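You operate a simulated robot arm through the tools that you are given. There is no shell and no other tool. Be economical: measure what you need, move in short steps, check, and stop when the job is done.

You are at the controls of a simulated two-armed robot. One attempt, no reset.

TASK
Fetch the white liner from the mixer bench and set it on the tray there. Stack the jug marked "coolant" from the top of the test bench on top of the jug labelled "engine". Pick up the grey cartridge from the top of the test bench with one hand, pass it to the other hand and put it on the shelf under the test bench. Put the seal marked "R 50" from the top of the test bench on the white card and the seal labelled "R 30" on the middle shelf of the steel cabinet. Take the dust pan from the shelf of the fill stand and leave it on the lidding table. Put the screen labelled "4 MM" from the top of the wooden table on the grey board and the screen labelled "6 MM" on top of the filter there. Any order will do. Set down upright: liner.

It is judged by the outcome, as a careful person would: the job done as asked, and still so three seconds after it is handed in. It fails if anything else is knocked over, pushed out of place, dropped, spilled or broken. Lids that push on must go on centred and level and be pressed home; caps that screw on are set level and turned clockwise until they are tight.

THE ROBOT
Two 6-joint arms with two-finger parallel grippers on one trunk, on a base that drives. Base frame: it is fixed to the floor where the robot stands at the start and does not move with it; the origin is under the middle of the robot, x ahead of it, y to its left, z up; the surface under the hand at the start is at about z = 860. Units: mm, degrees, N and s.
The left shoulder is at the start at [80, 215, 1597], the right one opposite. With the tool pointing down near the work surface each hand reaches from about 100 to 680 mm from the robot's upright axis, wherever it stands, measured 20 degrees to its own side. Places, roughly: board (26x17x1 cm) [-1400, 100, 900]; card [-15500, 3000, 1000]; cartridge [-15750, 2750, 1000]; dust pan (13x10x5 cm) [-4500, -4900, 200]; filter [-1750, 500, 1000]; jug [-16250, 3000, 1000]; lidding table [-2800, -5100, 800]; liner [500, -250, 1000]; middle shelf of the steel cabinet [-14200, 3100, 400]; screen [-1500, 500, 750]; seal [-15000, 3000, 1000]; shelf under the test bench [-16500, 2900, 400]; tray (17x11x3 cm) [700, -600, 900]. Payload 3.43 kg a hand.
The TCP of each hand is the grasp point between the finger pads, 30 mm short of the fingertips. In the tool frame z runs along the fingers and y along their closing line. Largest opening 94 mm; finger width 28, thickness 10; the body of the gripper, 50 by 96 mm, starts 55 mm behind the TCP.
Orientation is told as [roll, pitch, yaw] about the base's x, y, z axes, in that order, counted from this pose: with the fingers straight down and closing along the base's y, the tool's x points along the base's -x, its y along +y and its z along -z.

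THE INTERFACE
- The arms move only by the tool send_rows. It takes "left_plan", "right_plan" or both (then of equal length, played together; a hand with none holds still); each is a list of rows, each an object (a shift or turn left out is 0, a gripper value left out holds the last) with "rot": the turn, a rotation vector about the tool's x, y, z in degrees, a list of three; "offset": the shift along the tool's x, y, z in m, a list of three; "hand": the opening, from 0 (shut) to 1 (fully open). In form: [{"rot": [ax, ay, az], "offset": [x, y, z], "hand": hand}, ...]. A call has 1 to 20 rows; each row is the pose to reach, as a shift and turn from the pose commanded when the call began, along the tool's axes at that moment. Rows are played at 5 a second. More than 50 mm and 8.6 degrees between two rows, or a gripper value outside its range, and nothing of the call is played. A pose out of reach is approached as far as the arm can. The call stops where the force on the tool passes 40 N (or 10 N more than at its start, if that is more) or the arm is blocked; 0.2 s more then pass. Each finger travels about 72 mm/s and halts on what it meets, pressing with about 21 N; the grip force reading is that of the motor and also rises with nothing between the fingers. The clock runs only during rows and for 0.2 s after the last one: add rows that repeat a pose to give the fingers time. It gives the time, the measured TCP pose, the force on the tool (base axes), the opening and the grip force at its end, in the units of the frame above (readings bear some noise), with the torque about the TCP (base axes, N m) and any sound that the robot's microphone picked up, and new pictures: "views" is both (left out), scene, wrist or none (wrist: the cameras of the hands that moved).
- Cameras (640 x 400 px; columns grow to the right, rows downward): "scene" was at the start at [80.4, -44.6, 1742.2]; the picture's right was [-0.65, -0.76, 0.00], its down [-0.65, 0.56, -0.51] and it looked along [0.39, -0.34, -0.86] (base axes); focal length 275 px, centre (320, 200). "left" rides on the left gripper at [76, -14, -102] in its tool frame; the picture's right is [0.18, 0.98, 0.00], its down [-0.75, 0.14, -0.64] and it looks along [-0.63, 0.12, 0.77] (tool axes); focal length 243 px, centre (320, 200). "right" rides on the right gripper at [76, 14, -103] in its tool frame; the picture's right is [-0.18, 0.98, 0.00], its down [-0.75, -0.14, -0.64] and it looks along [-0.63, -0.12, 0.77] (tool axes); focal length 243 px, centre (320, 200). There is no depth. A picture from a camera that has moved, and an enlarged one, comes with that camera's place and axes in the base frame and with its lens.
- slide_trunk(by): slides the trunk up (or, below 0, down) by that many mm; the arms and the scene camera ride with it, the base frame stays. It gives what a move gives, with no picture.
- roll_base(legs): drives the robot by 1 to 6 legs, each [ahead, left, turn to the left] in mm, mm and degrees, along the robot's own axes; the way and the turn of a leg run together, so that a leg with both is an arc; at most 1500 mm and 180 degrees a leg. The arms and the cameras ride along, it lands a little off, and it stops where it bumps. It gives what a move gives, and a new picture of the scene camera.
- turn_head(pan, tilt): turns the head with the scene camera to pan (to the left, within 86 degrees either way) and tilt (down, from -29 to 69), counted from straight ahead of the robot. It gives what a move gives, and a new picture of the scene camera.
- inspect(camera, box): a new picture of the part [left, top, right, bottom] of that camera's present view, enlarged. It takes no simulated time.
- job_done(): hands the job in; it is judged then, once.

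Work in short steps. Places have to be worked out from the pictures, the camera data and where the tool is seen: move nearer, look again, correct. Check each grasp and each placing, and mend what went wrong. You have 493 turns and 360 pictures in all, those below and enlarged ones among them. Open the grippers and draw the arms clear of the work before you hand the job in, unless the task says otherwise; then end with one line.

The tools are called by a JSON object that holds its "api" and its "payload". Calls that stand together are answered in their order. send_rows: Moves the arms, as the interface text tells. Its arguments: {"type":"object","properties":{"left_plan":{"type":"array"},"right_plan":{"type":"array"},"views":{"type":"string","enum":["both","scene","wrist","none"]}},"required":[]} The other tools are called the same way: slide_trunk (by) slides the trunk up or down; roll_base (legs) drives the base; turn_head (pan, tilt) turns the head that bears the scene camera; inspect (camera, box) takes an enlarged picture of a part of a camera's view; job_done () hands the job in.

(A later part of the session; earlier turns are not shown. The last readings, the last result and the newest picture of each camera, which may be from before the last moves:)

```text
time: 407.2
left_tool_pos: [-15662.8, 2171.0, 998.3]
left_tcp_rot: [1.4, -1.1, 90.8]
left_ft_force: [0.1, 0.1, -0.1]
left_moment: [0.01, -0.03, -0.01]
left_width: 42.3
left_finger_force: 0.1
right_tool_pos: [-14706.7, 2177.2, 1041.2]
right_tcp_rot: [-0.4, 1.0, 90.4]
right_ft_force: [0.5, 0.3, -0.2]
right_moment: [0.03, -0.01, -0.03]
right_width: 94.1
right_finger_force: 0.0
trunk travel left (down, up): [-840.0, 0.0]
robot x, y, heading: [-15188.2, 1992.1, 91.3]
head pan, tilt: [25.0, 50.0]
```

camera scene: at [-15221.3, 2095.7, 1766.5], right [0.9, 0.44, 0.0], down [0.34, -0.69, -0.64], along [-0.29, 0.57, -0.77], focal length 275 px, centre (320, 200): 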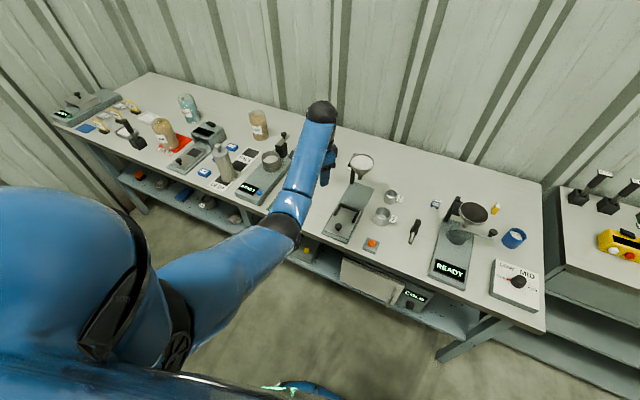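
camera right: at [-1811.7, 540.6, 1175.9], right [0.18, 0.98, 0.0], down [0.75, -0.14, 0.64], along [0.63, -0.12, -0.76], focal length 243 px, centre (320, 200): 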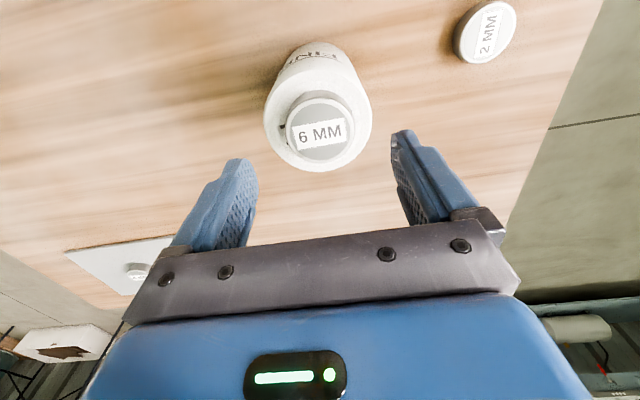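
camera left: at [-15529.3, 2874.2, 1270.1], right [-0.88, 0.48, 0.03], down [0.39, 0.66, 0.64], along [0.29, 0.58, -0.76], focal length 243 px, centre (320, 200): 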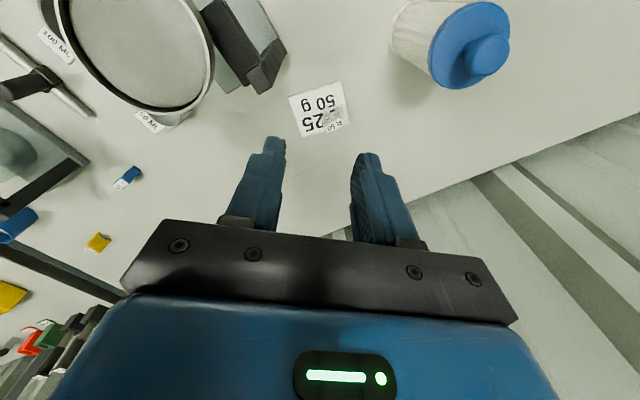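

Turn to heading 90, shift left 142, and bring the right hand forward/up.

{"api": "roll_base", "payload": {"legs": [[0, 142, -1.4]]}}

{"api": "send_rows", "payload": {"right_plan": [{"offset": [-0.036, 0.022, 0.0]}, {"offset": [-0.072, 0.044, 0]}, {"offset": [-0.108, 0.066, 0]}, {"offset": [-0.144, 0.088, 0.0]}, {"offset": [-0.18, 0.11, 0]}, {"offset": [-0.216, 0.132, 0]}, {"offset": [-0.252, 0.154, 0]}, {"offset": [-0.288, 0.176, 0]}, {"offset": [-0.324, 0.198, 0]}, {"offset": [-0.36, 0.22, -0.01]}, {"offset": [-0.395, 0.242, -0.03]}, {"offset": [-0.42, 0.265, -0.05]}, {"offset": [-0.42, 0.265, -0.09]}], "views": "none"}}

{"api": "turn_head", "payload": {"pan": -10, "tilt": 50}}

```text
time: 408.6
left_tool_pos: [-15794.8, 2182.5, 999.0]
left_tcp_rot: [1.7, -1.1, 89.3]
left_ft_force: [0.8, -0.4, -0.5]
left_moment: [0.02, 0.07, -0.02]
left_width: 42.3
left_finger_force: 0.0
right_tool_pos: [-14838.0, 2164.1, 1039.0]
right_tcp_rot: [-0.1, 1.1, 89.1]
right_ft_force: [0.1, -0.3, -0.2]
right_moment: [-0.03, 0.03, -0.03]
right_width: 94.0
right_finger_force: 0.1
trunk travel left (down, up): [-840.0, 0.0]
robot x, y, heading: [-15325.8, 1988.0, 89.9]
head pan, tilt: [25.0, 50.0]
camera scene: at [-15351.7, 2089.9, 1767.0], right [0.91, 0.42, 0.0], down [0.32, -0.69, -0.64], along [-0.27, 0.58, -0.76], focal length 275 px, centre (320, 200)
```

scene: 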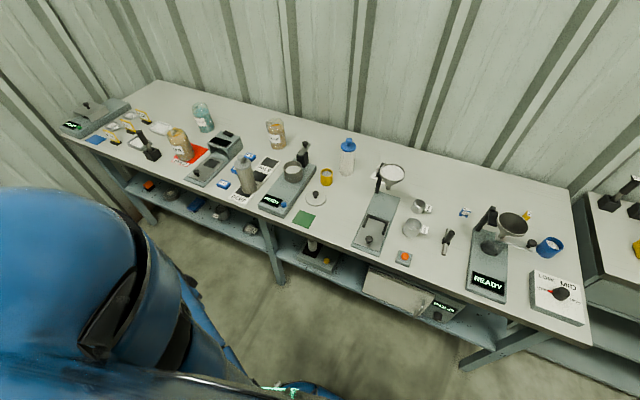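

```text
time: 411.4
left_tool_pos: [-15797.7, 2183.2, 997.2]
left_tcp_rot: [1.5, -1.2, 89.3]
left_ft_force: [-0.2, 0.4, 0.0]
left_moment: [0.0, 0.0, 0.01]
left_width: 42.2
left_finger_force: 0.1
right_tool_pos: [-15102.3, 2598.5, 1115.5]
right_tcp_rot: [-0.3, 1.2, 89.0]
right_ft_force: [0.5, -0.4, 0.5]
right_moment: [0.02, 0.01, 0.01]
right_width: 94.1
right_finger_force: 0.0
right hand out of reach, approached as far as the arm can: row 13
trunk travel left (down, up): [-840.0, 0.0]
robot x, y, heading: [-15326.1, 1988.8, 89.8]
head pan, tilt: [25.0, 50.0]
```

```text
time: 412.4
left_tool_pos: [-15797.7, 2182.0, 996.5]
left_tcp_rot: [1.5, -1.2, 89.3]
left_ft_force: [-0.1, 0.9, 0.1]
left_moment: [0.0, 0.04, -0.05]
left_width: 42.3
left_finger_force: 0.1
right_tool_pos: [-15102.5, 2598.9, 1114.2]
right_tcp_rot: [-0.4, 1.1, 89.0]
right_ft_force: [-0.8, 0.3, 0.3]
right_moment: [0.0, 0.06, -0.02]
right_width: 93.9
right_finger_force: 0.0
trunk travel left (down, up): [-840.0, 0.0]
robot x, y, heading: [-15322.5, 1992.4, 90.0]
head pan, tilt: [-10.0, 50.0]
camera scene: at [-15311.9, 2096.5, 1766.8], right [0.98, -0.17, 0.0], down [-0.13, -0.75, -0.64], along [0.11, 0.63, -0.77], focal length 275 px, centre (320, 200)
```

scene: 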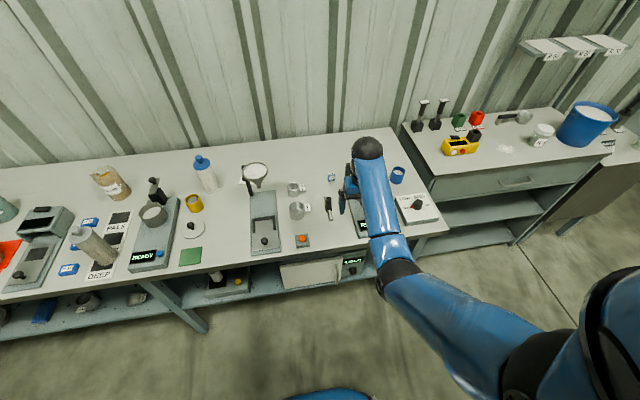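

Narrow the right opening, move it to x≈-15116 and extend slightly higher, then drive ahead.

{"api": "send_rows", "payload": {"right_plan": [{"offset": [-0.02, 0.008, -0.01], "hand": 0.6}, {"offset": [-0.04, 0.014, -0.03]}, {"offset": [-0.045, 0.014, -0.045]}], "views": "none"}}

{"api": "roll_base", "payload": {"legs": [[290, 0, 0]]}}

{"api": "inspect", "payload": {"camera": "right", "box": [0, 0, 640, 400]}}

```text
time: 413.2
left_tool_pos: [-15798.3, 2184.3, 997.0]
left_tcp_rot: [1.5, -1.1, 89.3]
left_ft_force: [-0.4, -0.4, -0.5]
left_moment: [0.0, 0.03, 0.01]
left_width: 42.1
left_finger_force: 0.0
right_tool_pos: [-15114.8, 2644.3, 1157.1]
right_tcp_rot: [-0.4, 1.1, 89.2]
right_ft_force: [-0.1, 0.3, -0.6]
right_moment: [-0.03, 0.02, -0.04]
right_width: 56.2
right_finger_force: 0.1
trunk travel left (down, up): [-840.0, 0.0]
robot x, y, heading: [-15324.3, 1988.0, 90.2]
head pan, tilt: [-10.0, 50.0]
```

```text
time: 415.2
left_tool_pos: [-15797.5, 2467.4, 997.9]
left_tcp_rot: [1.5, -1.2, 89.3]
left_ft_force: [-0.1, -0.4, -0.3]
left_moment: [0.01, 0.01, 0.02]
left_width: 42.5
left_finger_force: 0.1
right_tool_pos: [-15114.7, 2930.2, 1159.6]
right_tcp_rot: [-0.3, 1.0, 89.1]
right_ft_force: [0.3, -0.9, 0.5]
right_moment: [0.01, 0.01, 0.0]
right_width: 56.7
right_finger_force: 0.1
trunk travel left (down, up): [-840.0, 0.0]
robot x, y, heading: [-15326.8, 2277.6, 90.1]
head pan, tilt: [-10.0, 50.0]
camera scene: at [-15312.1, 2380.3, 1767.2], right [0.98, -0.17, 0.0], down [-0.13, -0.75, -0.65], along [0.11, 0.64, -0.76], focal length 275 px, centre (320, 200)
```

scene: 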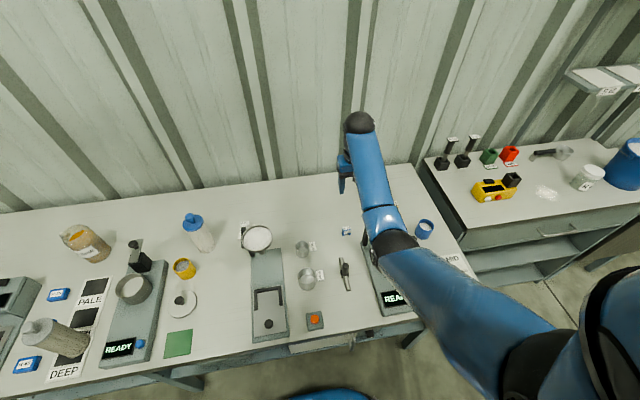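

```text
1.00 times, centred on (320, 200) of right (not enlarged: the box is as wide or as high as the picture)
camera zoom: at [-15130.2, 2855.9, 1262.4], right [-0.98, 0.2, -0.01], down [0.15, 0.76, 0.63], along [0.13, 0.62, -0.78], focal length 243 px, centre (320, 200)
```

zoom: 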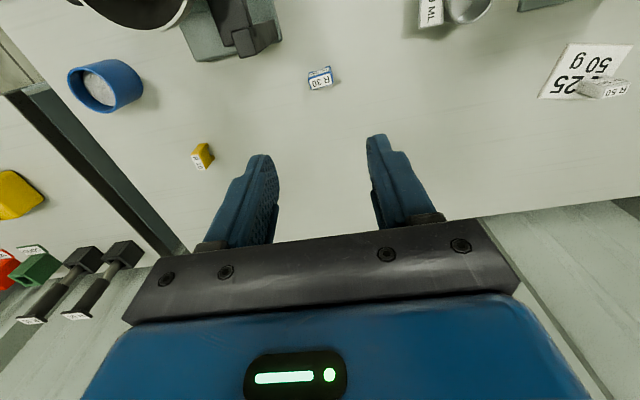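

R 30 is right below the TCP. Descend with the arm to z≈1000, check, then lower the trunk 50.

{"api": "send_rows", "payload": {"right_plan": [{"offset": [0, 0, 0.04]}, {"offset": [0, 0, 0.08]}, {"offset": [0, 0, 0.12]}, {"offset": [0, 0, 0.155]}], "views": "both"}}

```text
time: 416.2
left_tool_pos: [-15796.5, 2471.9, 997.7]
left_tcp_rot: [1.4, -1.1, 89.3]
left_ft_force: [-0.2, 0.5, 0.3]
left_moment: [-0.04, 0.0, -0.02]
left_width: 42.1
left_finger_force: 0.1
right_tool_pos: [-15111.2, 2932.4, 1000.1]
right_tcp_rot: [-0.4, 1.0, 89.0]
right_ft_force: [0.0, -0.2, -1.3]
right_moment: [0.0, -0.01, -0.05]
right_width: 56.2
right_finger_force: 0.1
trunk travel left (down, up): [-840.0, 0.0]
robot x, y, heading: [-15324.9, 2278.7, 89.7]
head pan, tilt: [-10.0, 50.0]
camera scene: at [-15311.7, 2387.0, 1766.7], right [0.98, -0.17, 0.0], down [-0.13, -0.76, -0.64], along [0.11, 0.63, -0.77], focal length 275 px, centre (320, 200)
camera right: at [-15127.0, 2858.2, 1104.6], right [-0.98, 0.2, -0.01], down [0.15, 0.76, 0.63], along [0.13, 0.61, -0.78], focal length 243 px, centre (320, 200)
```

scene: 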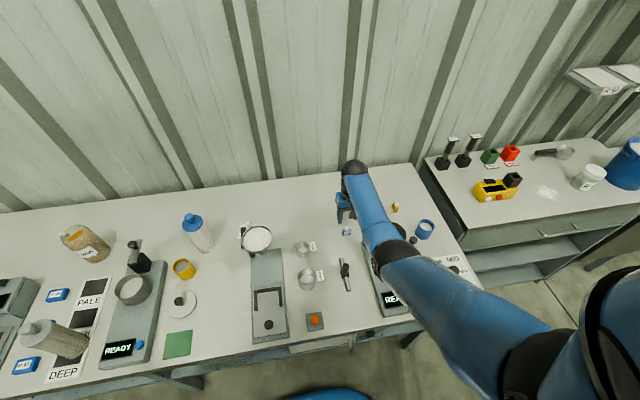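
right: 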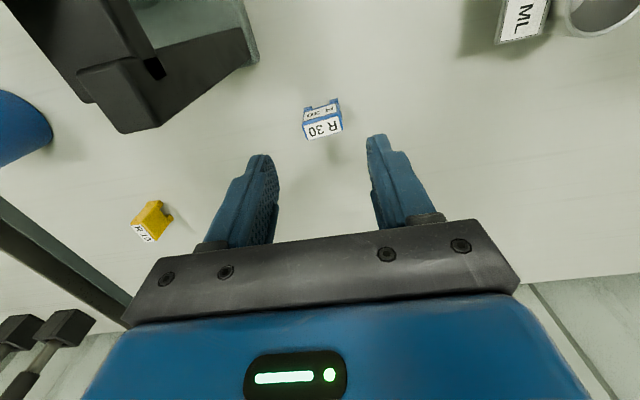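

Aligned. Lower the trunk 50, then 30 more by arm.

{"api": "slide_trunk", "payload": {"by": -50}}

{"api": "send_rows", "payload": {"right_plan": [{"offset": [0, 0, 0.015]}, {"offset": [0, 0, 0.03]}], "views": "wrist"}}

```text
time: 417.1
left_tool_pos: [-15798.3, 2471.8, 947.3]
left_tcp_rot: [1.4, -1.1, 89.3]
left_ft_force: [0.3, -0.7, -0.2]
left_moment: [0.02, 0.0, 0.0]
left_width: 42.3
left_finger_force: 0.1
right_tool_pos: [-15111.8, 2930.5, 952.4]
right_tcp_rot: [-0.4, 1.1, 89.1]
right_ft_force: [-0.3, 0.0, 0.2]
right_moment: [-0.02, 0.0, 0.01]
right_width: 56.7
right_finger_force: 0.0
trunk travel left (down, up): [-790.0, 50.0]
robot x, y, heading: [-15322.2, 2277.6, 89.9]
head pan, tilt: [-10.0, 50.0]
```

```text
time: 417.7
left_tool_pos: [-15798.3, 2470.9, 946.1]
left_tcp_rot: [1.4, -0.9, 89.3]
left_ft_force: [0.5, 0.0, 0.7]
left_moment: [0.0, -0.01, 0.0]
left_width: 42.4
left_finger_force: 0.1
right_tool_pos: [-15111.9, 2929.2, 922.6]
right_tcp_rot: [-0.4, 1.2, 89.0]
right_ft_force: [-0.2, 0.0, 0.5]
right_moment: [0.0, 0.01, -0.01]
right_width: 56.5
right_finger_force: 0.1
trunk travel left (down, up): [-790.0, 50.0]
robot x, y, heading: [-15322.2, 2282.1, 90.0]
head pan, tilt: [-10.0, 50.0]
camera right: at [-15127.9, 2856.0, 1025.6], right [-0.98, 0.2, -0.01], down [0.15, 0.76, 0.63], along [0.13, 0.61, -0.78], focal length 243 px, centre (320, 200)
```

right: 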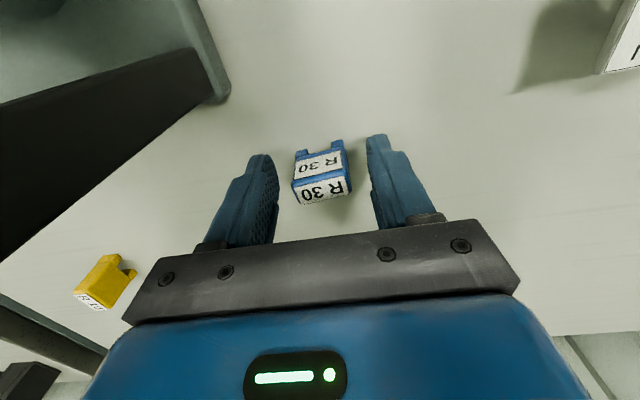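

Seal ~8 mm further in +y. Shift, lower to z≈913 and close.

{"api": "send_rows", "payload": {"right_plan": [{"offset": [-0.008, 0, 0.0]}, {"offset": [-0.008, 0, 0.009]}, {"offset": [-0.008, 0, 0.009], "hand": 0.3}, {"offset": [-0.008, 0, 0.009], "hand": 0}, {"offset": [-0.008, 0, 0.009]}, {"offset": [-0.008, 0, 0.009]}], "views": "wrist"}}

```text
time: 419.1
left_tool_pos: [-15797.1, 2470.6, 946.4]
left_tcp_rot: [1.4, -1.0, 89.4]
left_ft_force: [-0.1, 0.1, -0.6]
left_moment: [0.0, 0.0, 0.01]
left_width: 42.4
left_finger_force: 0.2
right_tool_pos: [-15110.8, 2938.0, 913.1]
right_tcp_rot: [-0.4, 1.0, 89.1]
right_ft_force: [0.4, 0.2, -0.3]
right_moment: [-0.03, -0.01, 0.01]
right_width: 35.3
right_finger_force: 21.1
trunk travel left (down, up): [-790.0, 50.0]
robot x, y, heading: [-15322.6, 2280.0, 90.1]
head pan, tilt: [-10.0, 50.0]
camera right: at [-15126.7, 2864.0, 1016.4], right [-0.98, 0.2, -0.01], down [0.15, 0.76, 0.63], along [0.13, 0.61, -0.78], focal length 243 px, centre (320, 200)
```

right: 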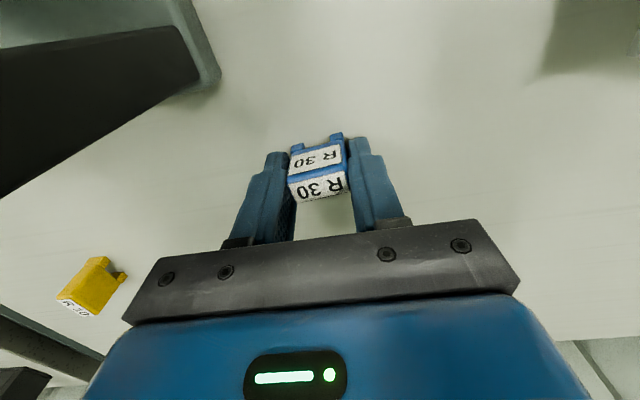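

Gripped (35 mm). Raise trunk 50, then arm up ~190 as on the way in, then back out.

{"api": "slide_trunk", "payload": {"by": 50}}

{"api": "send_rows", "payload": {"right_plan": [{"offset": [0, 0, -0.04]}, {"offset": [0, 0, -0.08]}, {"offset": [0, 0, -0.12]}, {"offset": [0, 0, -0.16]}, {"offset": [0, 0, -0.19]}], "views": "scene"}}

```text
time: 420.0
left_tool_pos: [-15797.8, 2471.2, 997.2]
left_tcp_rot: [1.3, -1.0, 89.3]
left_ft_force: [1.0, -0.8, 0.2]
left_moment: [-0.02, -0.04, 0.01]
left_width: 42.4
left_finger_force: 0.1
right_tool_pos: [-15110.8, 2937.8, 963.5]
right_tcp_rot: [-0.5, 1.1, 89.0]
right_ft_force: [0.1, -0.8, 0.1]
right_moment: [-0.02, 0.0, 0.01]
right_width: 35.3
right_finger_force: 21.1
trunk travel left (down, up): [-840.0, 0.0]
robot x, y, heading: [-15324.8, 2276.2, 90.0]
head pan, tilt: [-10.0, 50.0]
```

```text
time: 421.2
left_tool_pos: [-15797.4, 2470.2, 997.8]
left_tcp_rot: [1.4, -1.0, 89.3]
left_ft_force: [0.5, 0.7, 0.8]
left_moment: [-0.04, 0.01, -0.03]
left_width: 42.1
left_finger_force: 0.1
right_tool_pos: [-15110.8, 2942.9, 1152.2]
right_tcp_rot: [-0.4, 1.1, 89.0]
right_ft_force: [-0.1, 0.2, 0.4]
right_moment: [0.01, -0.02, -0.01]
right_width: 35.1
right_finger_force: 21.1
trunk travel left (down, up): [-840.0, 0.0]
robot x, y, heading: [-15318.5, 2280.9, 90.1]
head pan, tilt: [-10.0, 50.0]
camera scene: at [-15312.1, 2384.5, 1766.8], right [0.98, -0.17, 0.0], down [-0.13, -0.75, -0.64], along [0.11, 0.63, -0.77], focal length 275 px, centre (320, 200)
```

scene: 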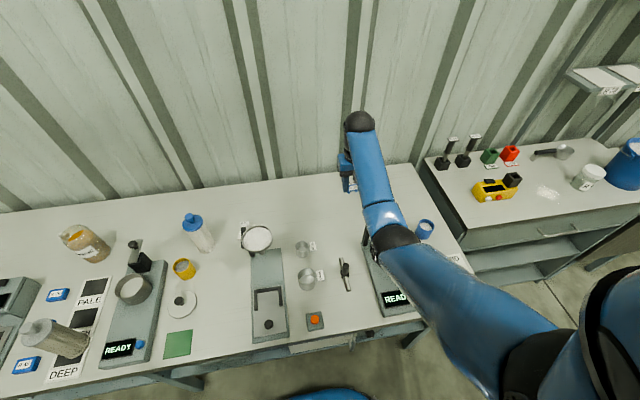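

Back out 480, shift to x≈-14400 in front of the cabinet (front y≈2880, middle shelf z≈400, opening ≈290 high), and pitch the right hand forward 75°.

{"api": "roll_base", "payload": {"legs": [[-480, 0, 0], [0, -920, 0]]}}

{"api": "send_rows", "payload": {"right_plan": [{"rot": [0, -8, 0]}, {"rot": [0, -16, 0]}, {"rot": [0, -24, 0]}, {"rot": [0, -32, 0]}, {"rot": [0, -40, 0]}, {"rot": [0, -48, 0]}, {"rot": [0, -56, 0]}, {"rot": [0, -64, 0]}, {"rot": [0, -72, 0]}, {"rot": [0, -76, 0]}], "views": "none"}}

{"api": "slide_trunk", "payload": {"by": -400}}

{"api": "slide_trunk", "payload": {"by": -250}}

{"api": "turn_head", "payload": {"pan": -10, "tilt": 30}}

```text
time: 428.5
left_tool_pos: [-14871.6, 1991.6, 997.6]
left_tcp_rot: [1.3, -1.1, 89.1]
left_ft_force: [0.3, 0.0, -0.5]
left_moment: [0.0, -0.01, 0.02]
left_width: 42.2
left_finger_force: 0.1
right_tool_pos: [-14183.3, 2461.1, 1151.4]
right_tcp_rot: [-0.5, 1.0, 88.9]
right_ft_force: [0.3, 0.3, 0.5]
right_moment: [-0.05, 0.01, 0.03]
right_width: 35.3
right_finger_force: 20.6
trunk travel left (down, up): [-840.0, 0.0]
robot x, y, heading: [-14399.7, 1797.3, 89.8]
head pan, tilt: [-10.0, 50.0]
camera scene: at [-14387.7, 1903.6, 1766.9], right [0.98, -0.18, 0.0], down [-0.14, -0.75, -0.64], along [0.12, 0.63, -0.77], focal length 275 px, centre (320, 200)
```

scene: 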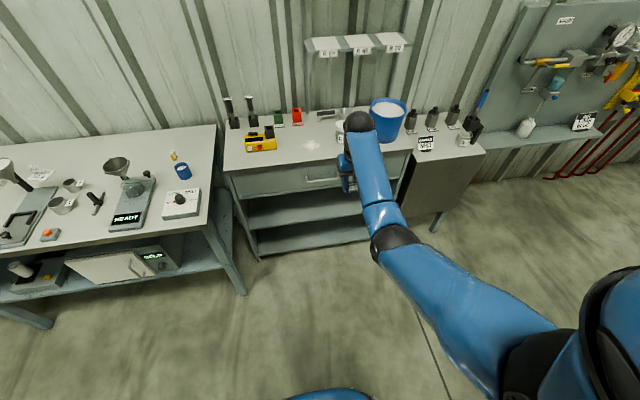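

```text
time: 430.7
left_tool_pos: [-14870.0, 1990.6, 997.4]
left_tcp_rot: [1.4, -1.1, 89.1]
left_ft_force: [0.3, -0.1, -0.3]
left_moment: [0.01, 0.0, 0.0]
left_width: 42.3
left_finger_force: 0.1
right_tool_pos: [-14181.8, 2460.4, 1151.2]
right_tcp_rot: [-1.7, -75.0, 90.5]
right_ft_force: [0.0, -0.5, -0.8]
right_moment: [0.02, 0.01, -0.03]
right_width: 35.6
right_finger_force: 21.0
trunk travel left (down, up): [-840.0, 0.0]
robot x, y, heading: [-14402.1, 1796.0, 89.6]
head pan, tilt: [-10.0, 50.0]
```

```text
time: 434.5
left_tool_pos: [-14870.9, 1991.3, 597.3]
left_tcp_rot: [1.4, -1.0, 89.1]
left_ft_force: [1.0, 0.7, 0.6]
left_moment: [-0.04, 0.0, -0.01]
left_width: 42.3
left_finger_force: 0.0
right_tool_pos: [-14181.6, 2460.4, 751.9]
right_tcp_rot: [-1.6, -74.9, 90.3]
right_ft_force: [0.5, -0.4, -0.2]
right_moment: [-0.01, -0.02, 0.0]
right_width: 35.0
right_finger_force: 21.3
trunk travel left (down, up): [-440.0, 400.0]
robot x, y, heading: [-14399.0, 1799.0, 89.9]
head pan, tilt: [-10.0, 50.0]
```

```text
time: 437.1
left_tool_pos: [-14870.7, 1992.0, 347.9]
left_tcp_rot: [1.4, -1.1, 89.1]
left_ft_force: [-0.6, 1.2, 1.0]
left_moment: [-0.01, -0.01, 0.01]
left_width: 42.3
left_finger_force: 0.1
right_tool_pos: [-14182.7, 2459.7, 501.5]
right_tcp_rot: [-1.6, -74.9, 90.3]
right_ft_force: [-0.8, 0.3, -0.7]
right_moment: [-0.02, 0.0, -0.02]
right_width: 35.5
right_finger_force: 20.6
trunk travel left (down, up): [-190.0, 650.0]
robot x, y, heading: [-14396.7, 1798.0, 90.0]
head pan, tilt: [-10.0, 50.0]
```

```text
time: 437.9
left_tool_pos: [-14870.5, 1992.7, 346.9]
left_tcp_rot: [1.5, -1.1, 89.1]
left_ft_force: [-0.4, 0.4, -0.4]
left_moment: [-0.03, 0.0, -0.01]
left_width: 42.3
left_finger_force: 0.0
right_tool_pos: [-14181.6, 2460.0, 501.7]
right_tcp_rot: [-1.7, -74.9, 90.2]
right_ft_force: [-0.5, -0.9, -0.6]
right_moment: [-0.01, -0.02, -0.02]
right_width: 35.2
right_finger_force: 21.3
trunk travel left (down, up): [-190.0, 650.0]
robot x, y, heading: [-14399.4, 1799.2, 89.9]
head pan, tilt: [-10.0, 30.0]
camera scene: at [-14383.3, 1916.6, 1146.3], right [0.98, -0.18, 0.0], down [-0.09, -0.49, -0.87], along [0.15, 0.85, -0.5], focal length 275 px, centre (320, 200)
```

scene: 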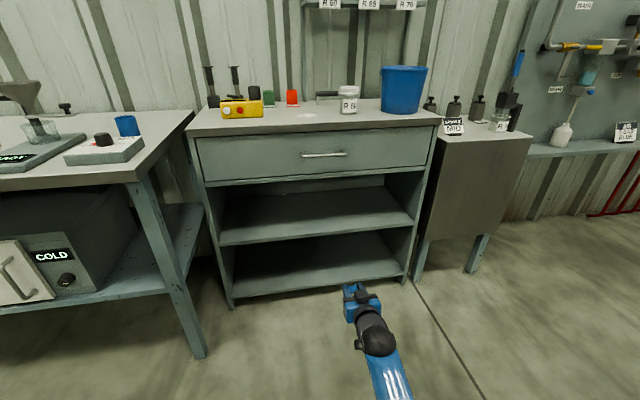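

Middle shelf edge ≈ y 2887, z≈404, opening up to z≈655. Lower the trunk 40 and drive in 485 mm.

{"api": "slide_trunk", "payload": {"by": -40}}

{"api": "roll_base", "payload": {"legs": [[400, 0, 0]]}}

{"api": "inspect", "payload": {"camera": "right", "box": [0, 0, 640, 400]}}

```text
time: 438.8
left_tool_pos: [-14871.6, 1990.9, 307.9]
left_tcp_rot: [1.5, -1.1, 89.1]
left_ft_force: [-0.3, 0.5, 0.5]
left_moment: [0.03, -0.05, 0.02]
left_width: 42.1
left_finger_force: 0.1
right_tool_pos: [-14181.1, 2460.0, 462.0]
right_tcp_rot: [-1.6, -75.0, 90.3]
right_ft_force: [0.6, 0.7, 0.9]
right_moment: [0.01, 0.0, 0.0]
right_width: 35.1
right_finger_force: 21.1
trunk travel left (down, up): [-150.0, 690.0]
robot x, y, heading: [-14398.0, 1796.5, 89.6]
head pan, tilt: [-10.0, 30.0]
```

```text
time: 441.3
left_tool_pos: [-14871.2, 2390.2, 307.6]
left_tcp_rot: [1.4, -1.0, 89.5]
left_ft_force: [0.6, -0.3, 0.2]
left_moment: [-0.04, -0.04, 0.0]
left_width: 42.5
left_finger_force: 0.1
right_tool_pos: [-14186.3, 2864.6, 460.5]
right_tcp_rot: [-1.7, -74.9, 90.7]
right_ft_force: [-0.6, 0.6, 0.5]
right_moment: [0.01, 0.02, 0.01]
right_width: 34.9
right_finger_force: 20.9
trunk travel left (down, up): [-150.0, 690.0]
robot x, y, heading: [-14399.1, 2199.3, 90.2]
head pan, tilt: [-10.0, 30.0]
camera scene: at [-14383.8, 2318.8, 1106.3], right [0.99, -0.17, 0.0], down [-0.09, -0.49, -0.87], along [0.15, 0.85, -0.5], focal length 275 px, centre (320, 200)
```

scene: 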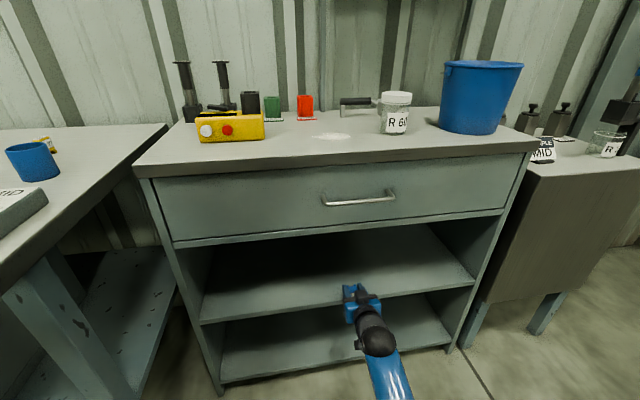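

```text
1.00 times, centred on (320, 200) of right (not enlarged: the box is as wide or as high as the picture)
camera zoom: at [-14201.3, 2745.6, 414.0], right [-0.98, 0.06, 0.17], down [0.13, -0.42, 0.9], along [0.13, 0.9, 0.41], focal length 243 px, centre (320, 200)
```

zoom: 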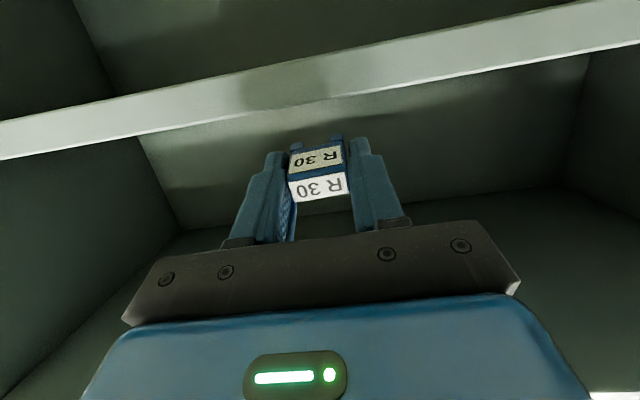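

Shelf top is ≈ z 420; the fingers will clear by ~19 mm. Drive in another 88 mm.

{"api": "roll_base", "payload": {"legs": [[88, 0, 0]]}}

{"api": "send_rows", "payload": {"right_plan": [{"offset": [0.005, 0, 0.0015]}, {"offset": [0.01, 0, 0.003]}, {"offset": [0.015, 0, 0.004]}], "views": "both"}}

```text
time: 442.4
left_tool_pos: [-14872.4, 2476.6, 307.5]
left_tcp_rot: [1.4, -1.0, 89.5]
left_ft_force: [-0.2, 0.4, 0.2]
left_moment: [0.02, -0.05, 0.0]
left_width: 42.3
left_finger_force: 0.0
right_tool_pos: [-14186.5, 2950.6, 460.0]
right_tcp_rot: [-1.5, -74.8, 90.8]
right_ft_force: [0.2, 0.0, -0.7]
right_moment: [0.04, -0.03, 0.01]
right_width: 34.9
right_finger_force: 21.3
trunk travel left (down, up): [-150.0, 690.0]
robot x, y, heading: [-14400.3, 2287.7, 90.1]
head pan, tilt: [-10.0, 30.0]
camera scene: at [-14384.1, 2406.3, 1106.2], right [0.99, -0.17, 0.0], down [-0.09, -0.49, -0.87], along [0.15, 0.85, -0.5], focal length 275 px, centre (320, 200)
```

scene: 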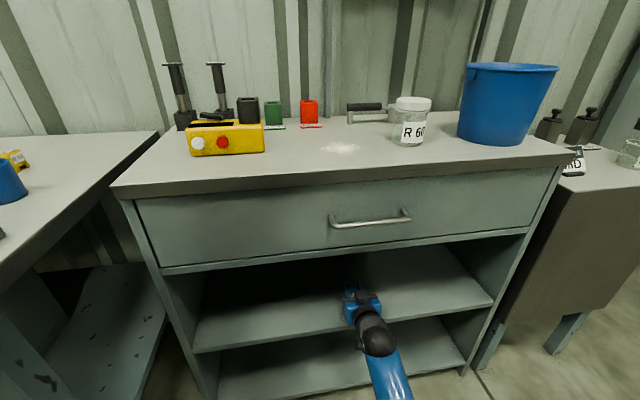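

```text
time: 443.2
left_tool_pos: [-14871.7, 2476.9, 308.3]
left_tcp_rot: [1.4, -1.2, 89.5]
left_ft_force: [0.9, -0.1, 0.1]
left_moment: [0.0, 0.01, -0.01]
left_width: 42.3
left_finger_force: 0.1
right_tool_pos: [-14186.1, 2951.5, 445.2]
right_tcp_rot: [-1.6, -74.8, 90.8]
right_ft_force: [-0.4, -0.9, -0.8]
right_moment: [-0.04, 0.0, -0.01]
right_width: 35.3
right_finger_force: 21.1
trunk travel left (down, up): [-150.0, 690.0]
robot x, y, heading: [-14397.6, 2288.8, 90.2]
head pan, tilt: [-10.0, 30.0]
camera scene: at [-14384.1, 2405.4, 1106.4], right [0.99, -0.17, 0.0], down [-0.09, -0.49, -0.87], along [0.15, 0.85, -0.5], focal length 275 px, centre (320, 200)
camera right: at [-14201.2, 2832.0, 398.5], right [-0.98, 0.06, 0.17], down [0.13, -0.43, 0.9], along [0.13, 0.9, 0.41], focal length 243 px, centre (320, 200)
```

scene: 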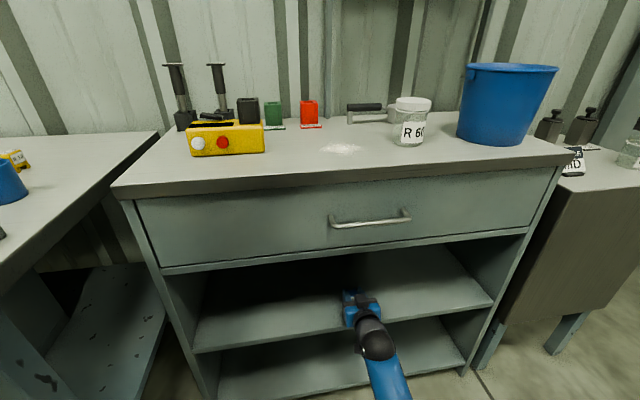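
right: 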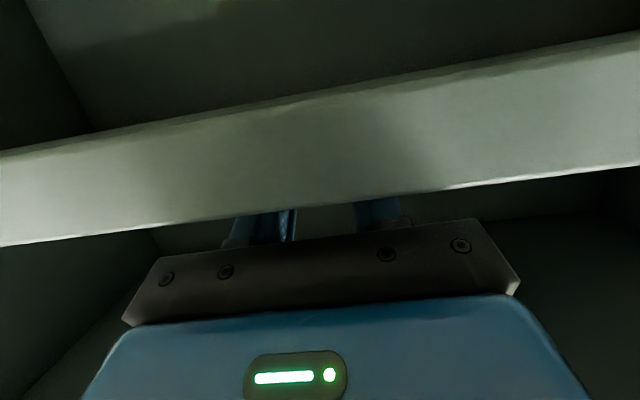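

Lower in 2 mm steps until contact.

{"api": "send_rows", "payload": {"right_plan": [{"offset": [0.002, 0, 0.0005]}, {"offset": [0.004, 0, 0.001]}], "views": "none"}}

{"api": "send_rows", "payload": {"right_plan": [{"offset": [0.002, 0, 0.0005]}, {"offset": [0.004, 0, 0.001]}, {"offset": [0.006, 0, 0.0015]}], "views": "none"}}

```text
time: 443.8
left_tool_pos: [-14873.1, 2476.0, 308.5]
left_tcp_rot: [1.4, -1.1, 89.5]
left_ft_force: [-0.2, 0.4, 0.0]
left_moment: [0.03, -0.03, -0.03]
left_width: 42.4
left_finger_force: 0.1
right_tool_pos: [-14185.9, 2951.6, 442.3]
right_tcp_rot: [-1.6, -74.9, 90.8]
right_ft_force: [-1.2, -0.4, -1.0]
right_moment: [0.0, -0.03, 0.01]
right_width: 35.4
right_finger_force: 20.4
trunk travel left (down, up): [-150.0, 690.0]
robot x, y, heading: [-14395.5, 2288.4, 90.0]
head pan, tilt: [-10.0, 30.0]
```

```text
time: 444.6
left_tool_pos: [-14872.3, 2475.6, 307.6]
left_tcp_rot: [1.3, -1.3, 89.6]
left_ft_force: [-0.8, 0.3, 0.7]
left_moment: [0.03, -0.04, 0.03]
left_width: 42.2
left_finger_force: 0.1
right_tool_pos: [-14186.7, 2950.2, 440.1]
right_tcp_rot: [-1.6, -75.6, 90.8]
right_ft_force: [1.5, -3.6, 19.3]
right_moment: [0.42, 0.35, 0.17]
right_width: 35.2
right_finger_force: 20.6
trunk travel left (down, up): [-150.0, 690.0]
robot x, y, heading: [-14400.8, 2287.2, 90.1]
head pan, tilt: [-10.0, 30.0]
```

Contact. Ease up, open, and withdraw along the tool axis.

{"api": "send_rows", "payload": {"right_plan": [{"offset": [-0.003, 0, 0]}, {"offset": [-0.003, 0, 0], "hand": 0.5}, {"offset": [-0.003, 0, 0], "hand": 0.6}, {"offset": [-0.003, 0, 0]}, {"offset": [-0.003, 0, -0.03]}, {"offset": [-0.003, 0, -0.06]}, {"offset": [-0.003, 0, -0.09]}, {"offset": [-0.003, 0, -0.12]}], "views": "none"}}

{"api": "roll_base", "payload": {"legs": [[-150, 0, 0]]}}

{"api": "inspect", "payload": {"camera": "scene", "box": [220, 220, 440, 370]}}

```text
time: 446.4
left_tool_pos: [-14871.8, 2476.4, 307.5]
left_tcp_rot: [1.4, -1.1, 89.5]
left_ft_force: [-0.3, -0.4, 1.2]
left_moment: [0.02, 0.03, 0.03]
left_width: 42.4
left_finger_force: 0.1
right_tool_pos: [-14188.3, 2835.2, 469.4]
right_tcp_rot: [-1.5, -75.0, 90.7]
right_ft_force: [-0.5, 0.6, -0.4]
right_moment: [0.0, -0.01, -0.04]
right_width: 56.3
right_finger_force: 0.1
trunk travel left (down, up): [-150.0, 690.0]
robot x, y, heading: [-14396.8, 2289.4, 90.4]
head pan, tilt: [-10.0, 30.0]
```

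```text
time: 447.7
left_tool_pos: [-14872.1, 2329.3, 307.3]
left_tcp_rot: [1.4, -1.1, 89.5]
left_ft_force: [0.1, -0.3, -0.3]
left_moment: [0.03, 0.01, 0.01]
left_width: 42.2
left_finger_force: 0.2
right_tool_pos: [-14188.2, 2685.7, 469.7]
right_tcp_rot: [-1.6, -75.0, 90.7]
right_ft_force: [0.1, -0.2, 0.0]
right_moment: [0.02, 0.01, 0.0]
right_width: 56.6
right_finger_force: 0.1
trunk travel left (down, up): [-150.0, 690.0]
robot x, y, heading: [-14399.0, 2138.5, 90.1]
head pan, tilt: [-10.0, 30.0]
camera scene: at [-14383.7, 2254.8, 1106.5], right [0.99, -0.17, 0.0], down [-0.09, -0.49, -0.87], along [0.15, 0.85, -0.5], focal length 275 px, centre (320, 200)
```

scene: 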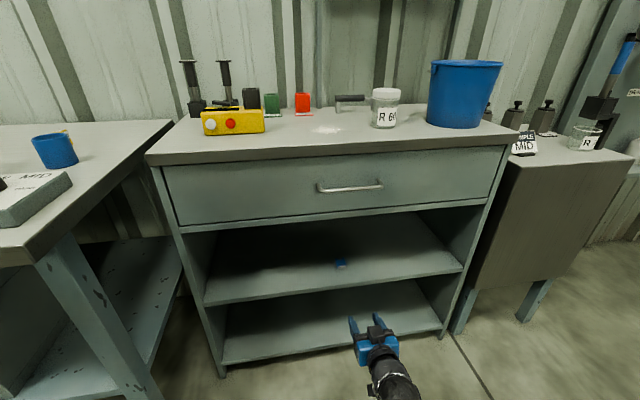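

```text
2.67 times, centred on (330, 295) of scene
camera zoom: at [-14383.7, 2254.8, 1106.5], right [0.99, -0.17, 0.0], down [-0.09, -0.49, -0.87], along [0.15, 0.85, -0.5], focal length 732 px, centre (293, -53)
```

zoom: 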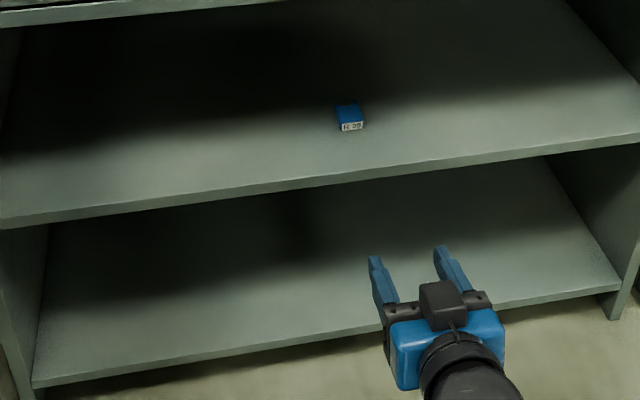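

R 30 rests on the middle shelf. Back away, restore the right hand to pointing down, raise the trunk, and move toward the jugs.

{"api": "roll_base", "payload": {"legs": [[-300, 0, 0]]}}

{"api": "slide_trunk", "payload": {"by": 400}}

{"api": "slide_trunk", "payload": {"by": 290}}

{"api": "send_rows", "payload": {"right_plan": [{"rot": [0, 8, 0]}, {"rot": [0, 16, 0]}, {"rot": [0, 24, 0]}, {"rot": [0, 32, 0]}, {"rot": [0, 40, 0]}, {"rot": [0, 48, 0]}, {"rot": [0, 56, 0]}, {"rot": [0, 64, 0]}, {"rot": [0, 72, 0]}, {"rot": [0, 75, 0]}], "views": "none"}}

```text
time: 449.8
left_tool_pos: [-14872.2, 2033.2, 307.4]
left_tcp_rot: [1.4, -1.2, 89.3]
left_ft_force: [0.3, 0.3, 0.2]
left_moment: [0.02, 0.03, -0.01]
left_width: 42.2
left_finger_force: 0.0
right_tool_pos: [-14185.6, 2390.2, 468.9]
right_tcp_rot: [-1.5, -74.9, 90.6]
right_ft_force: [-0.1, -0.2, -0.1]
right_moment: [-0.04, 0.0, -0.01]
right_width: 56.4
right_finger_force: 0.0
trunk travel left (down, up): [-150.0, 690.0]
robot x, y, heading: [-14400.9, 1840.0, 90.1]
head pan, tilt: [-10.0, 30.0]
camera scene: at [-14383.0, 1959.8, 1106.5], right [0.98, -0.17, 0.0], down [-0.09, -0.49, -0.87], along [0.15, 0.85, -0.5], focal length 275 px, centre (320, 200)
```

scene: 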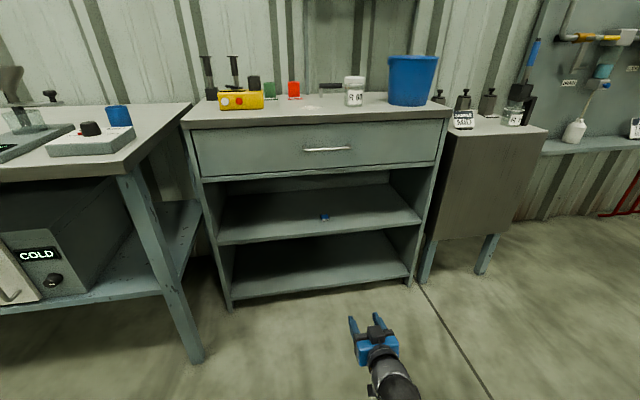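

```text
time: 453.6
left_tool_pos: [-14871.0, 2033.2, 707.6]
left_tcp_rot: [1.4, -1.2, 89.4]
left_ft_force: [-0.2, 0.1, -0.6]
left_moment: [-0.01, -0.03, 0.02]
left_width: 42.3
left_finger_force: 0.1
right_tool_pos: [-14187.1, 2390.4, 870.0]
right_tcp_rot: [-1.6, -74.9, 90.6]
right_ft_force: [-0.7, -0.4, 0.4]
right_moment: [0.0, -0.02, -0.01]
right_width: 56.5
right_finger_force: 0.1
trunk travel left (down, up): [-550.0, 290.0]
robot x, y, heading: [-14395.5, 1835.6, 89.9]
head pan, tilt: [-10.0, 30.0]
```

```text
time: 456.5
left_tool_pos: [-14870.4, 2033.8, 996.5]
left_tcp_rot: [1.3, -1.0, 89.4]
left_ft_force: [0.2, 0.3, 0.8]
left_moment: [0.01, 0.01, -0.01]
left_width: 42.3
left_finger_force: 0.1
right_tool_pos: [-14185.8, 2390.8, 1160.0]
right_tcp_rot: [-1.6, -74.9, 90.6]
right_ft_force: [0.7, -0.2, 0.5]
right_moment: [-0.02, 0.0, -0.01]
right_width: 56.4
right_finger_force: 0.2
trunk travel left (down, up): [-840.0, 0.0]
robot x, y, heading: [-14397.6, 1843.4, 89.9]
head pan, tilt: [-10.0, 30.0]
```

```text
time: 458.7
left_tool_pos: [-14871.0, 2033.8, 997.3]
left_tcp_rot: [1.3, -1.0, 89.3]
left_ft_force: [0.2, -0.3, 0.1]
left_moment: [-0.01, -0.03, 0.02]
left_width: 42.3
left_finger_force: 0.0
right_tool_pos: [-14184.8, 2425.9, 1099.6]
right_tcp_rot: [-0.4, 0.2, 89.1]
right_ft_force: [-0.3, 0.4, -1.1]
right_moment: [0.06, 0.04, -0.03]
right_width: 56.5
right_finger_force: 0.0
right hand out of reach, approached as far as the arm can: row 8, 9, 10
trunk travel left (down, up): [-840.0, 0.0]
robot x, y, heading: [-14396.6, 1846.9, 89.9]
head pan, tilt: [-10.0, 30.0]
```

Drive left 1600 mm to face the jugs and cartridge.

{"api": "turn_head", "payload": {"pan": 0, "tilt": 42}}

{"api": "roll_base", "payload": {"legs": [[0, 1450, 0], [150, 150, 0]]}}

{"api": "inspect", "payload": {"camera": "scene", "box": [170, 190, 450, 350]}}

```text
time: 459.4
left_tool_pos: [-14870.8, 2032.8, 996.1]
left_tcp_rot: [1.3, -0.8, 89.5]
left_ft_force: [-0.6, -0.4, -1.0]
left_moment: [-0.02, -0.02, 0.0]
left_width: 42.1
left_finger_force: 0.0
right_tool_pos: [-14184.4, 2425.8, 1102.0]
right_tcp_rot: [-0.3, 0.0, 89.0]
right_ft_force: [0.2, 0.7, 0.0]
right_moment: [-0.04, 0.01, 0.0]
right_width: 56.4
right_finger_force: 0.2
trunk travel left (down, up): [-840.0, 0.0]
robot x, y, heading: [-14396.7, 1841.1, 90.1]
head pan, tilt: [0.0, 42.0]
camera scene: at [-14398.6, 1955.3, 1778.1], right [1.0, 0.0, 0.0], down [0.0, -0.67, -0.74], along [0.0, 0.74, -0.67], focal length 275 px, centre (320, 200)
```

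scene: 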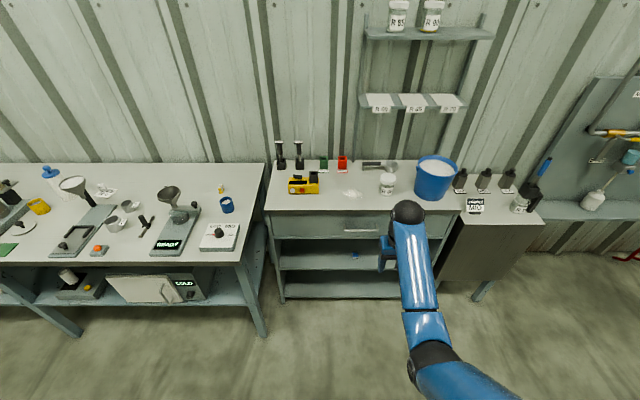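

```text
time: 467.9
left_tool_pos: [-16489.2, 2140.0, 998.5]
left_tcp_rot: [1.6, -1.2, 91.0]
left_ft_force: [0.1, -0.3, 0.2]
left_moment: [-0.02, 0.05, -0.01]
left_width: 42.1
left_finger_force: 0.1
right_tool_pos: [-15815.2, 2550.7, 1102.3]
right_tcp_rot: [-0.2, -0.1, 90.7]
right_ft_force: [1.3, 0.4, -0.3]
right_moment: [0.04, 0.04, 0.0]
right_width: 56.4
right_finger_force: 0.0
trunk travel left (down, up): [-840.0, 0.0]
robot x, y, heading: [-16015.5, 1963.6, 91.7]
head pan, tilt: [0.0, 42.0]
camera scene: at [-16013.2, 2073.0, 1778.5], right [1.0, 0.03, 0.0], down [0.02, -0.67, -0.75], along [-0.02, 0.74, -0.67], focal length 275 px, centre (320, 200)
```

scene: 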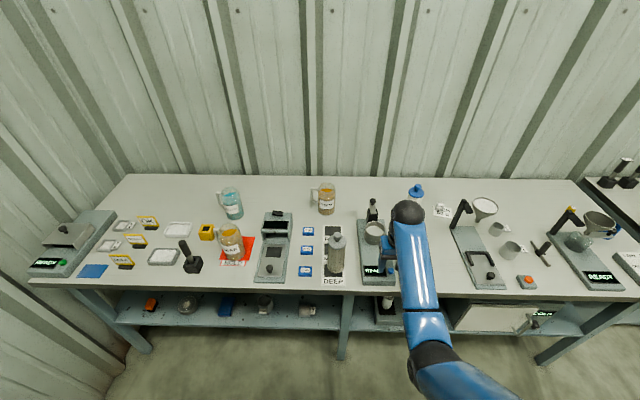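

```text
2.29 times, centred on (310, 270) of scene
camera zoom: at [-16013.2, 2073.0, 1778.5], right [1.0, 0.03, 0.0], down [0.02, -0.67, -0.75], along [-0.02, 0.74, -0.67], focal length 628 px, centre (343, 40)
```

zoom: 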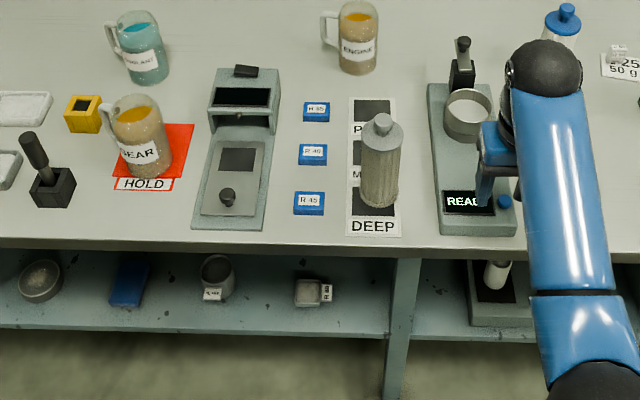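

Jugs: coolant ≈(-16423,2940), engine ≈(-16008,2975), each ~82 mm wide, ~145 tall with handle on the left; grey cartridge ≈(-15967,2675). I'll use the left hand (yaw 90°, closing front-back) for the jug. Park the right hand, bring the left one forward and up.

{"api": "send_rows", "payload": {"left_plan": [{"offset": [-0.036, -0.02, 0.0], "hand": 1}, {"offset": [-0.072, -0.04, 0]}, {"offset": [-0.108, -0.06, 0]}, {"offset": [-0.144, -0.08, 0.0]}, {"offset": [-0.18, -0.1, 0]}, {"offset": [-0.216, -0.12, 0]}, {"offset": [-0.252, -0.14, 0]}, {"offset": [-0.288, -0.16, 0]}, {"offset": [-0.324, -0.18, -0.01]}, {"offset": [-0.36, -0.2, -0.03]}, {"offset": [-0.395, -0.22, -0.05]}, {"offset": [-0.43, -0.24, -0.07]}, {"offset": [-0.46, -0.26, -0.09]}, {"offset": [-0.475, -0.26, -0.12]}, {"offset": [-0.475, -0.26, -0.145]}], "right_plan": [{"offset": [0.01, -0.01, 0.01]}, {"offset": [0.03, -0.03, 0.03]}, {"offset": [0.06, -0.05, 0.05]}, {"offset": [0.09, -0.07, 0.06]}, {"offset": [0.12, -0.09, 0.07]}, {"offset": [0.15, -0.11, 0.07]}, {"offset": [0.185, -0.13, 0.07]}, {"offset": [0.22, -0.15, 0.07]}, {"offset": [0.255, -0.17, 0.07]}, {"offset": [0.29, -0.19, 0.07]}, {"offset": [0.325, -0.21, 0.07]}, {"offset": [0.36, -0.23, 0.07]}, {"offset": [0.39, -0.255, 0.07]}, {"offset": [0.41, -0.28, 0.07]}, {"offset": [0.41, -0.28, 0.07]}], "views": "none"}}

{"api": "send_rows", "payload": {"left_plan": [{"rot": [0, 0, 8]}, {"rot": [0, 0, 16]}, {"rot": [0, 0, 24]}, {"rot": [0, 0, 32]}, {"rot": [0, 0, 40]}, {"rot": [0, 0, 48]}, {"rot": [0, 0, 56]}, {"rot": [0, 0, 64]}, {"rot": [0, 0, 72]}, {"rot": [0, 0, 80]}, {"rot": [0, 0, 88]}, {"rot": [0, 0, 90]}], "views": "none"}}

```text
time: 471.1
left_tool_pos: [-16238.2, 2619.1, 1145.2]
left_tcp_rot: [1.4, -1.1, 91.0]
left_ft_force: [0.6, -0.4, 0.6]
left_moment: [0.05, -0.03, 0.02]
left_width: 94.0
left_finger_force: 0.1
right_tool_pos: [-15531.2, 2144.6, 1035.8]
right_tcp_rot: [-0.4, 0.0, 90.7]
right_ft_force: [0.0, 0.0, 0.4]
right_moment: [-0.01, 0.0, -0.01]
right_width: 56.5
right_finger_force: 0.0
trunk travel left (down, up): [-840.0, 0.0]
robot x, y, heading: [-16014.4, 1962.1, 91.7]
head pan, tilt: [0.0, 42.0]
```

```text
time: 473.7
left_tool_pos: [-16236.8, 2619.2, 1145.4]
left_tcp_rot: [0.9, 1.4, 0.9]
left_ft_force: [0.4, -0.4, 0.1]
left_moment: [-0.03, 0.01, 0.0]
left_width: 93.8
left_finger_force: 0.1
right_tool_pos: [-15530.8, 2146.0, 1035.7]
right_tcp_rot: [-0.3, 0.1, 90.7]
right_ft_force: [0.0, -0.7, 0.2]
right_moment: [0.01, 0.03, 0.01]
right_width: 56.2
right_finger_force: 0.1
trunk travel left (down, up): [-840.0, 0.0]
robot x, y, heading: [-16012.5, 1962.3, 91.6]
head pan, tilt: [0.0, 42.0]
```

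Level the hand, correct heading, and move left 187.

{"api": "send_rows", "payload": {"left_plan": [{"rot": [0.9, -1.4, 0]}, {"rot": [0.9, -1.4, 0]}], "views": "none"}}

{"api": "roll_base", "payload": {"legs": [[0, 187, -1.6]]}}

{"api": "inspect", "payload": {"camera": "scene", "box": [130, 150, 370, 300]}}

```text
time: 474.3
left_tool_pos: [-16237.6, 2618.0, 1143.9]
left_tcp_rot: [0.1, 0.0, 0.9]
left_ft_force: [0.0, -0.3, -0.6]
left_moment: [-0.02, 0.01, 0.0]
left_width: 94.0
left_finger_force: 0.0
right_tool_pos: [-15531.0, 2146.2, 1037.0]
right_tcp_rot: [-0.4, 0.0, 90.7]
right_ft_force: [0.4, 1.2, 0.5]
right_moment: [0.0, -0.02, -0.06]
right_width: 56.6
right_finger_force: 0.0
trunk travel left (down, up): [-840.0, 0.0]
robot x, y, heading: [-16012.0, 1968.7, 91.4]
head pan, tilt: [0.0, 42.0]
```

```text
time: 475.9
left_tool_pos: [-16401.1, 2622.7, 1146.3]
left_tcp_rot: [0.0, 0.2, -0.8]
left_ft_force: [-1.1, 0.1, 0.1]
left_moment: [-0.01, 0.05, 0.05]
left_width: 93.9
left_finger_force: 0.2
right_tool_pos: [-15709.8, 2129.8, 1033.1]
right_tcp_rot: [-0.1, 0.0, 89.0]
right_ft_force: [0.4, 1.3, -0.8]
right_moment: [0.01, 0.02, 0.02]
right_width: 56.4
right_finger_force: 0.0
trunk travel left (down, up): [-840.0, 0.0]
robot x, y, heading: [-16205.0, 1960.5, 89.8]
head pan, tilt: [0.0, 42.0]
camera scene: at [-16196.3, 2075.0, 1778.1], right [1.0, 0.0, 0.0], down [0.0, -0.67, -0.74], along [0.0, 0.74, -0.67], focal length 275 px, centre (320, 200)
```

scene: 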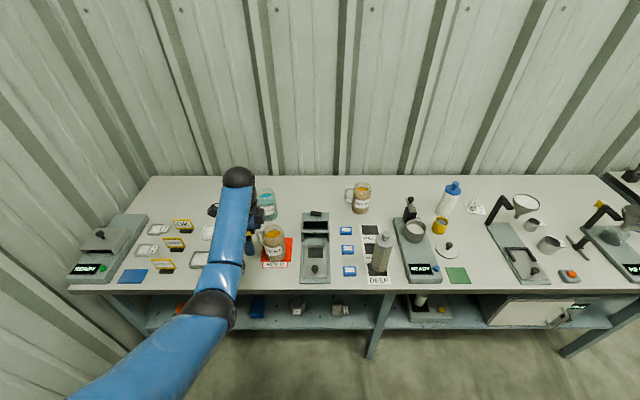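

```text
2.67 times, centred on (250, 225) of scene
camera zoom: at [-16196.3, 2075.0, 1778.1], right [1.0, 0.0, 0.0], down [0.0, -0.67, -0.74], along [0.0, 0.74, -0.67], focal length 732 px, centre (507, 133)
```

zoom: 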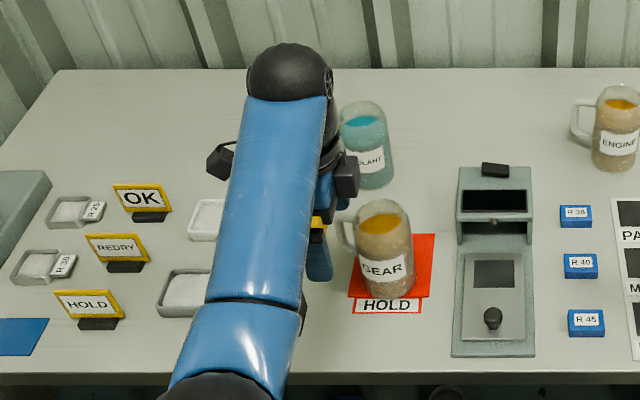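

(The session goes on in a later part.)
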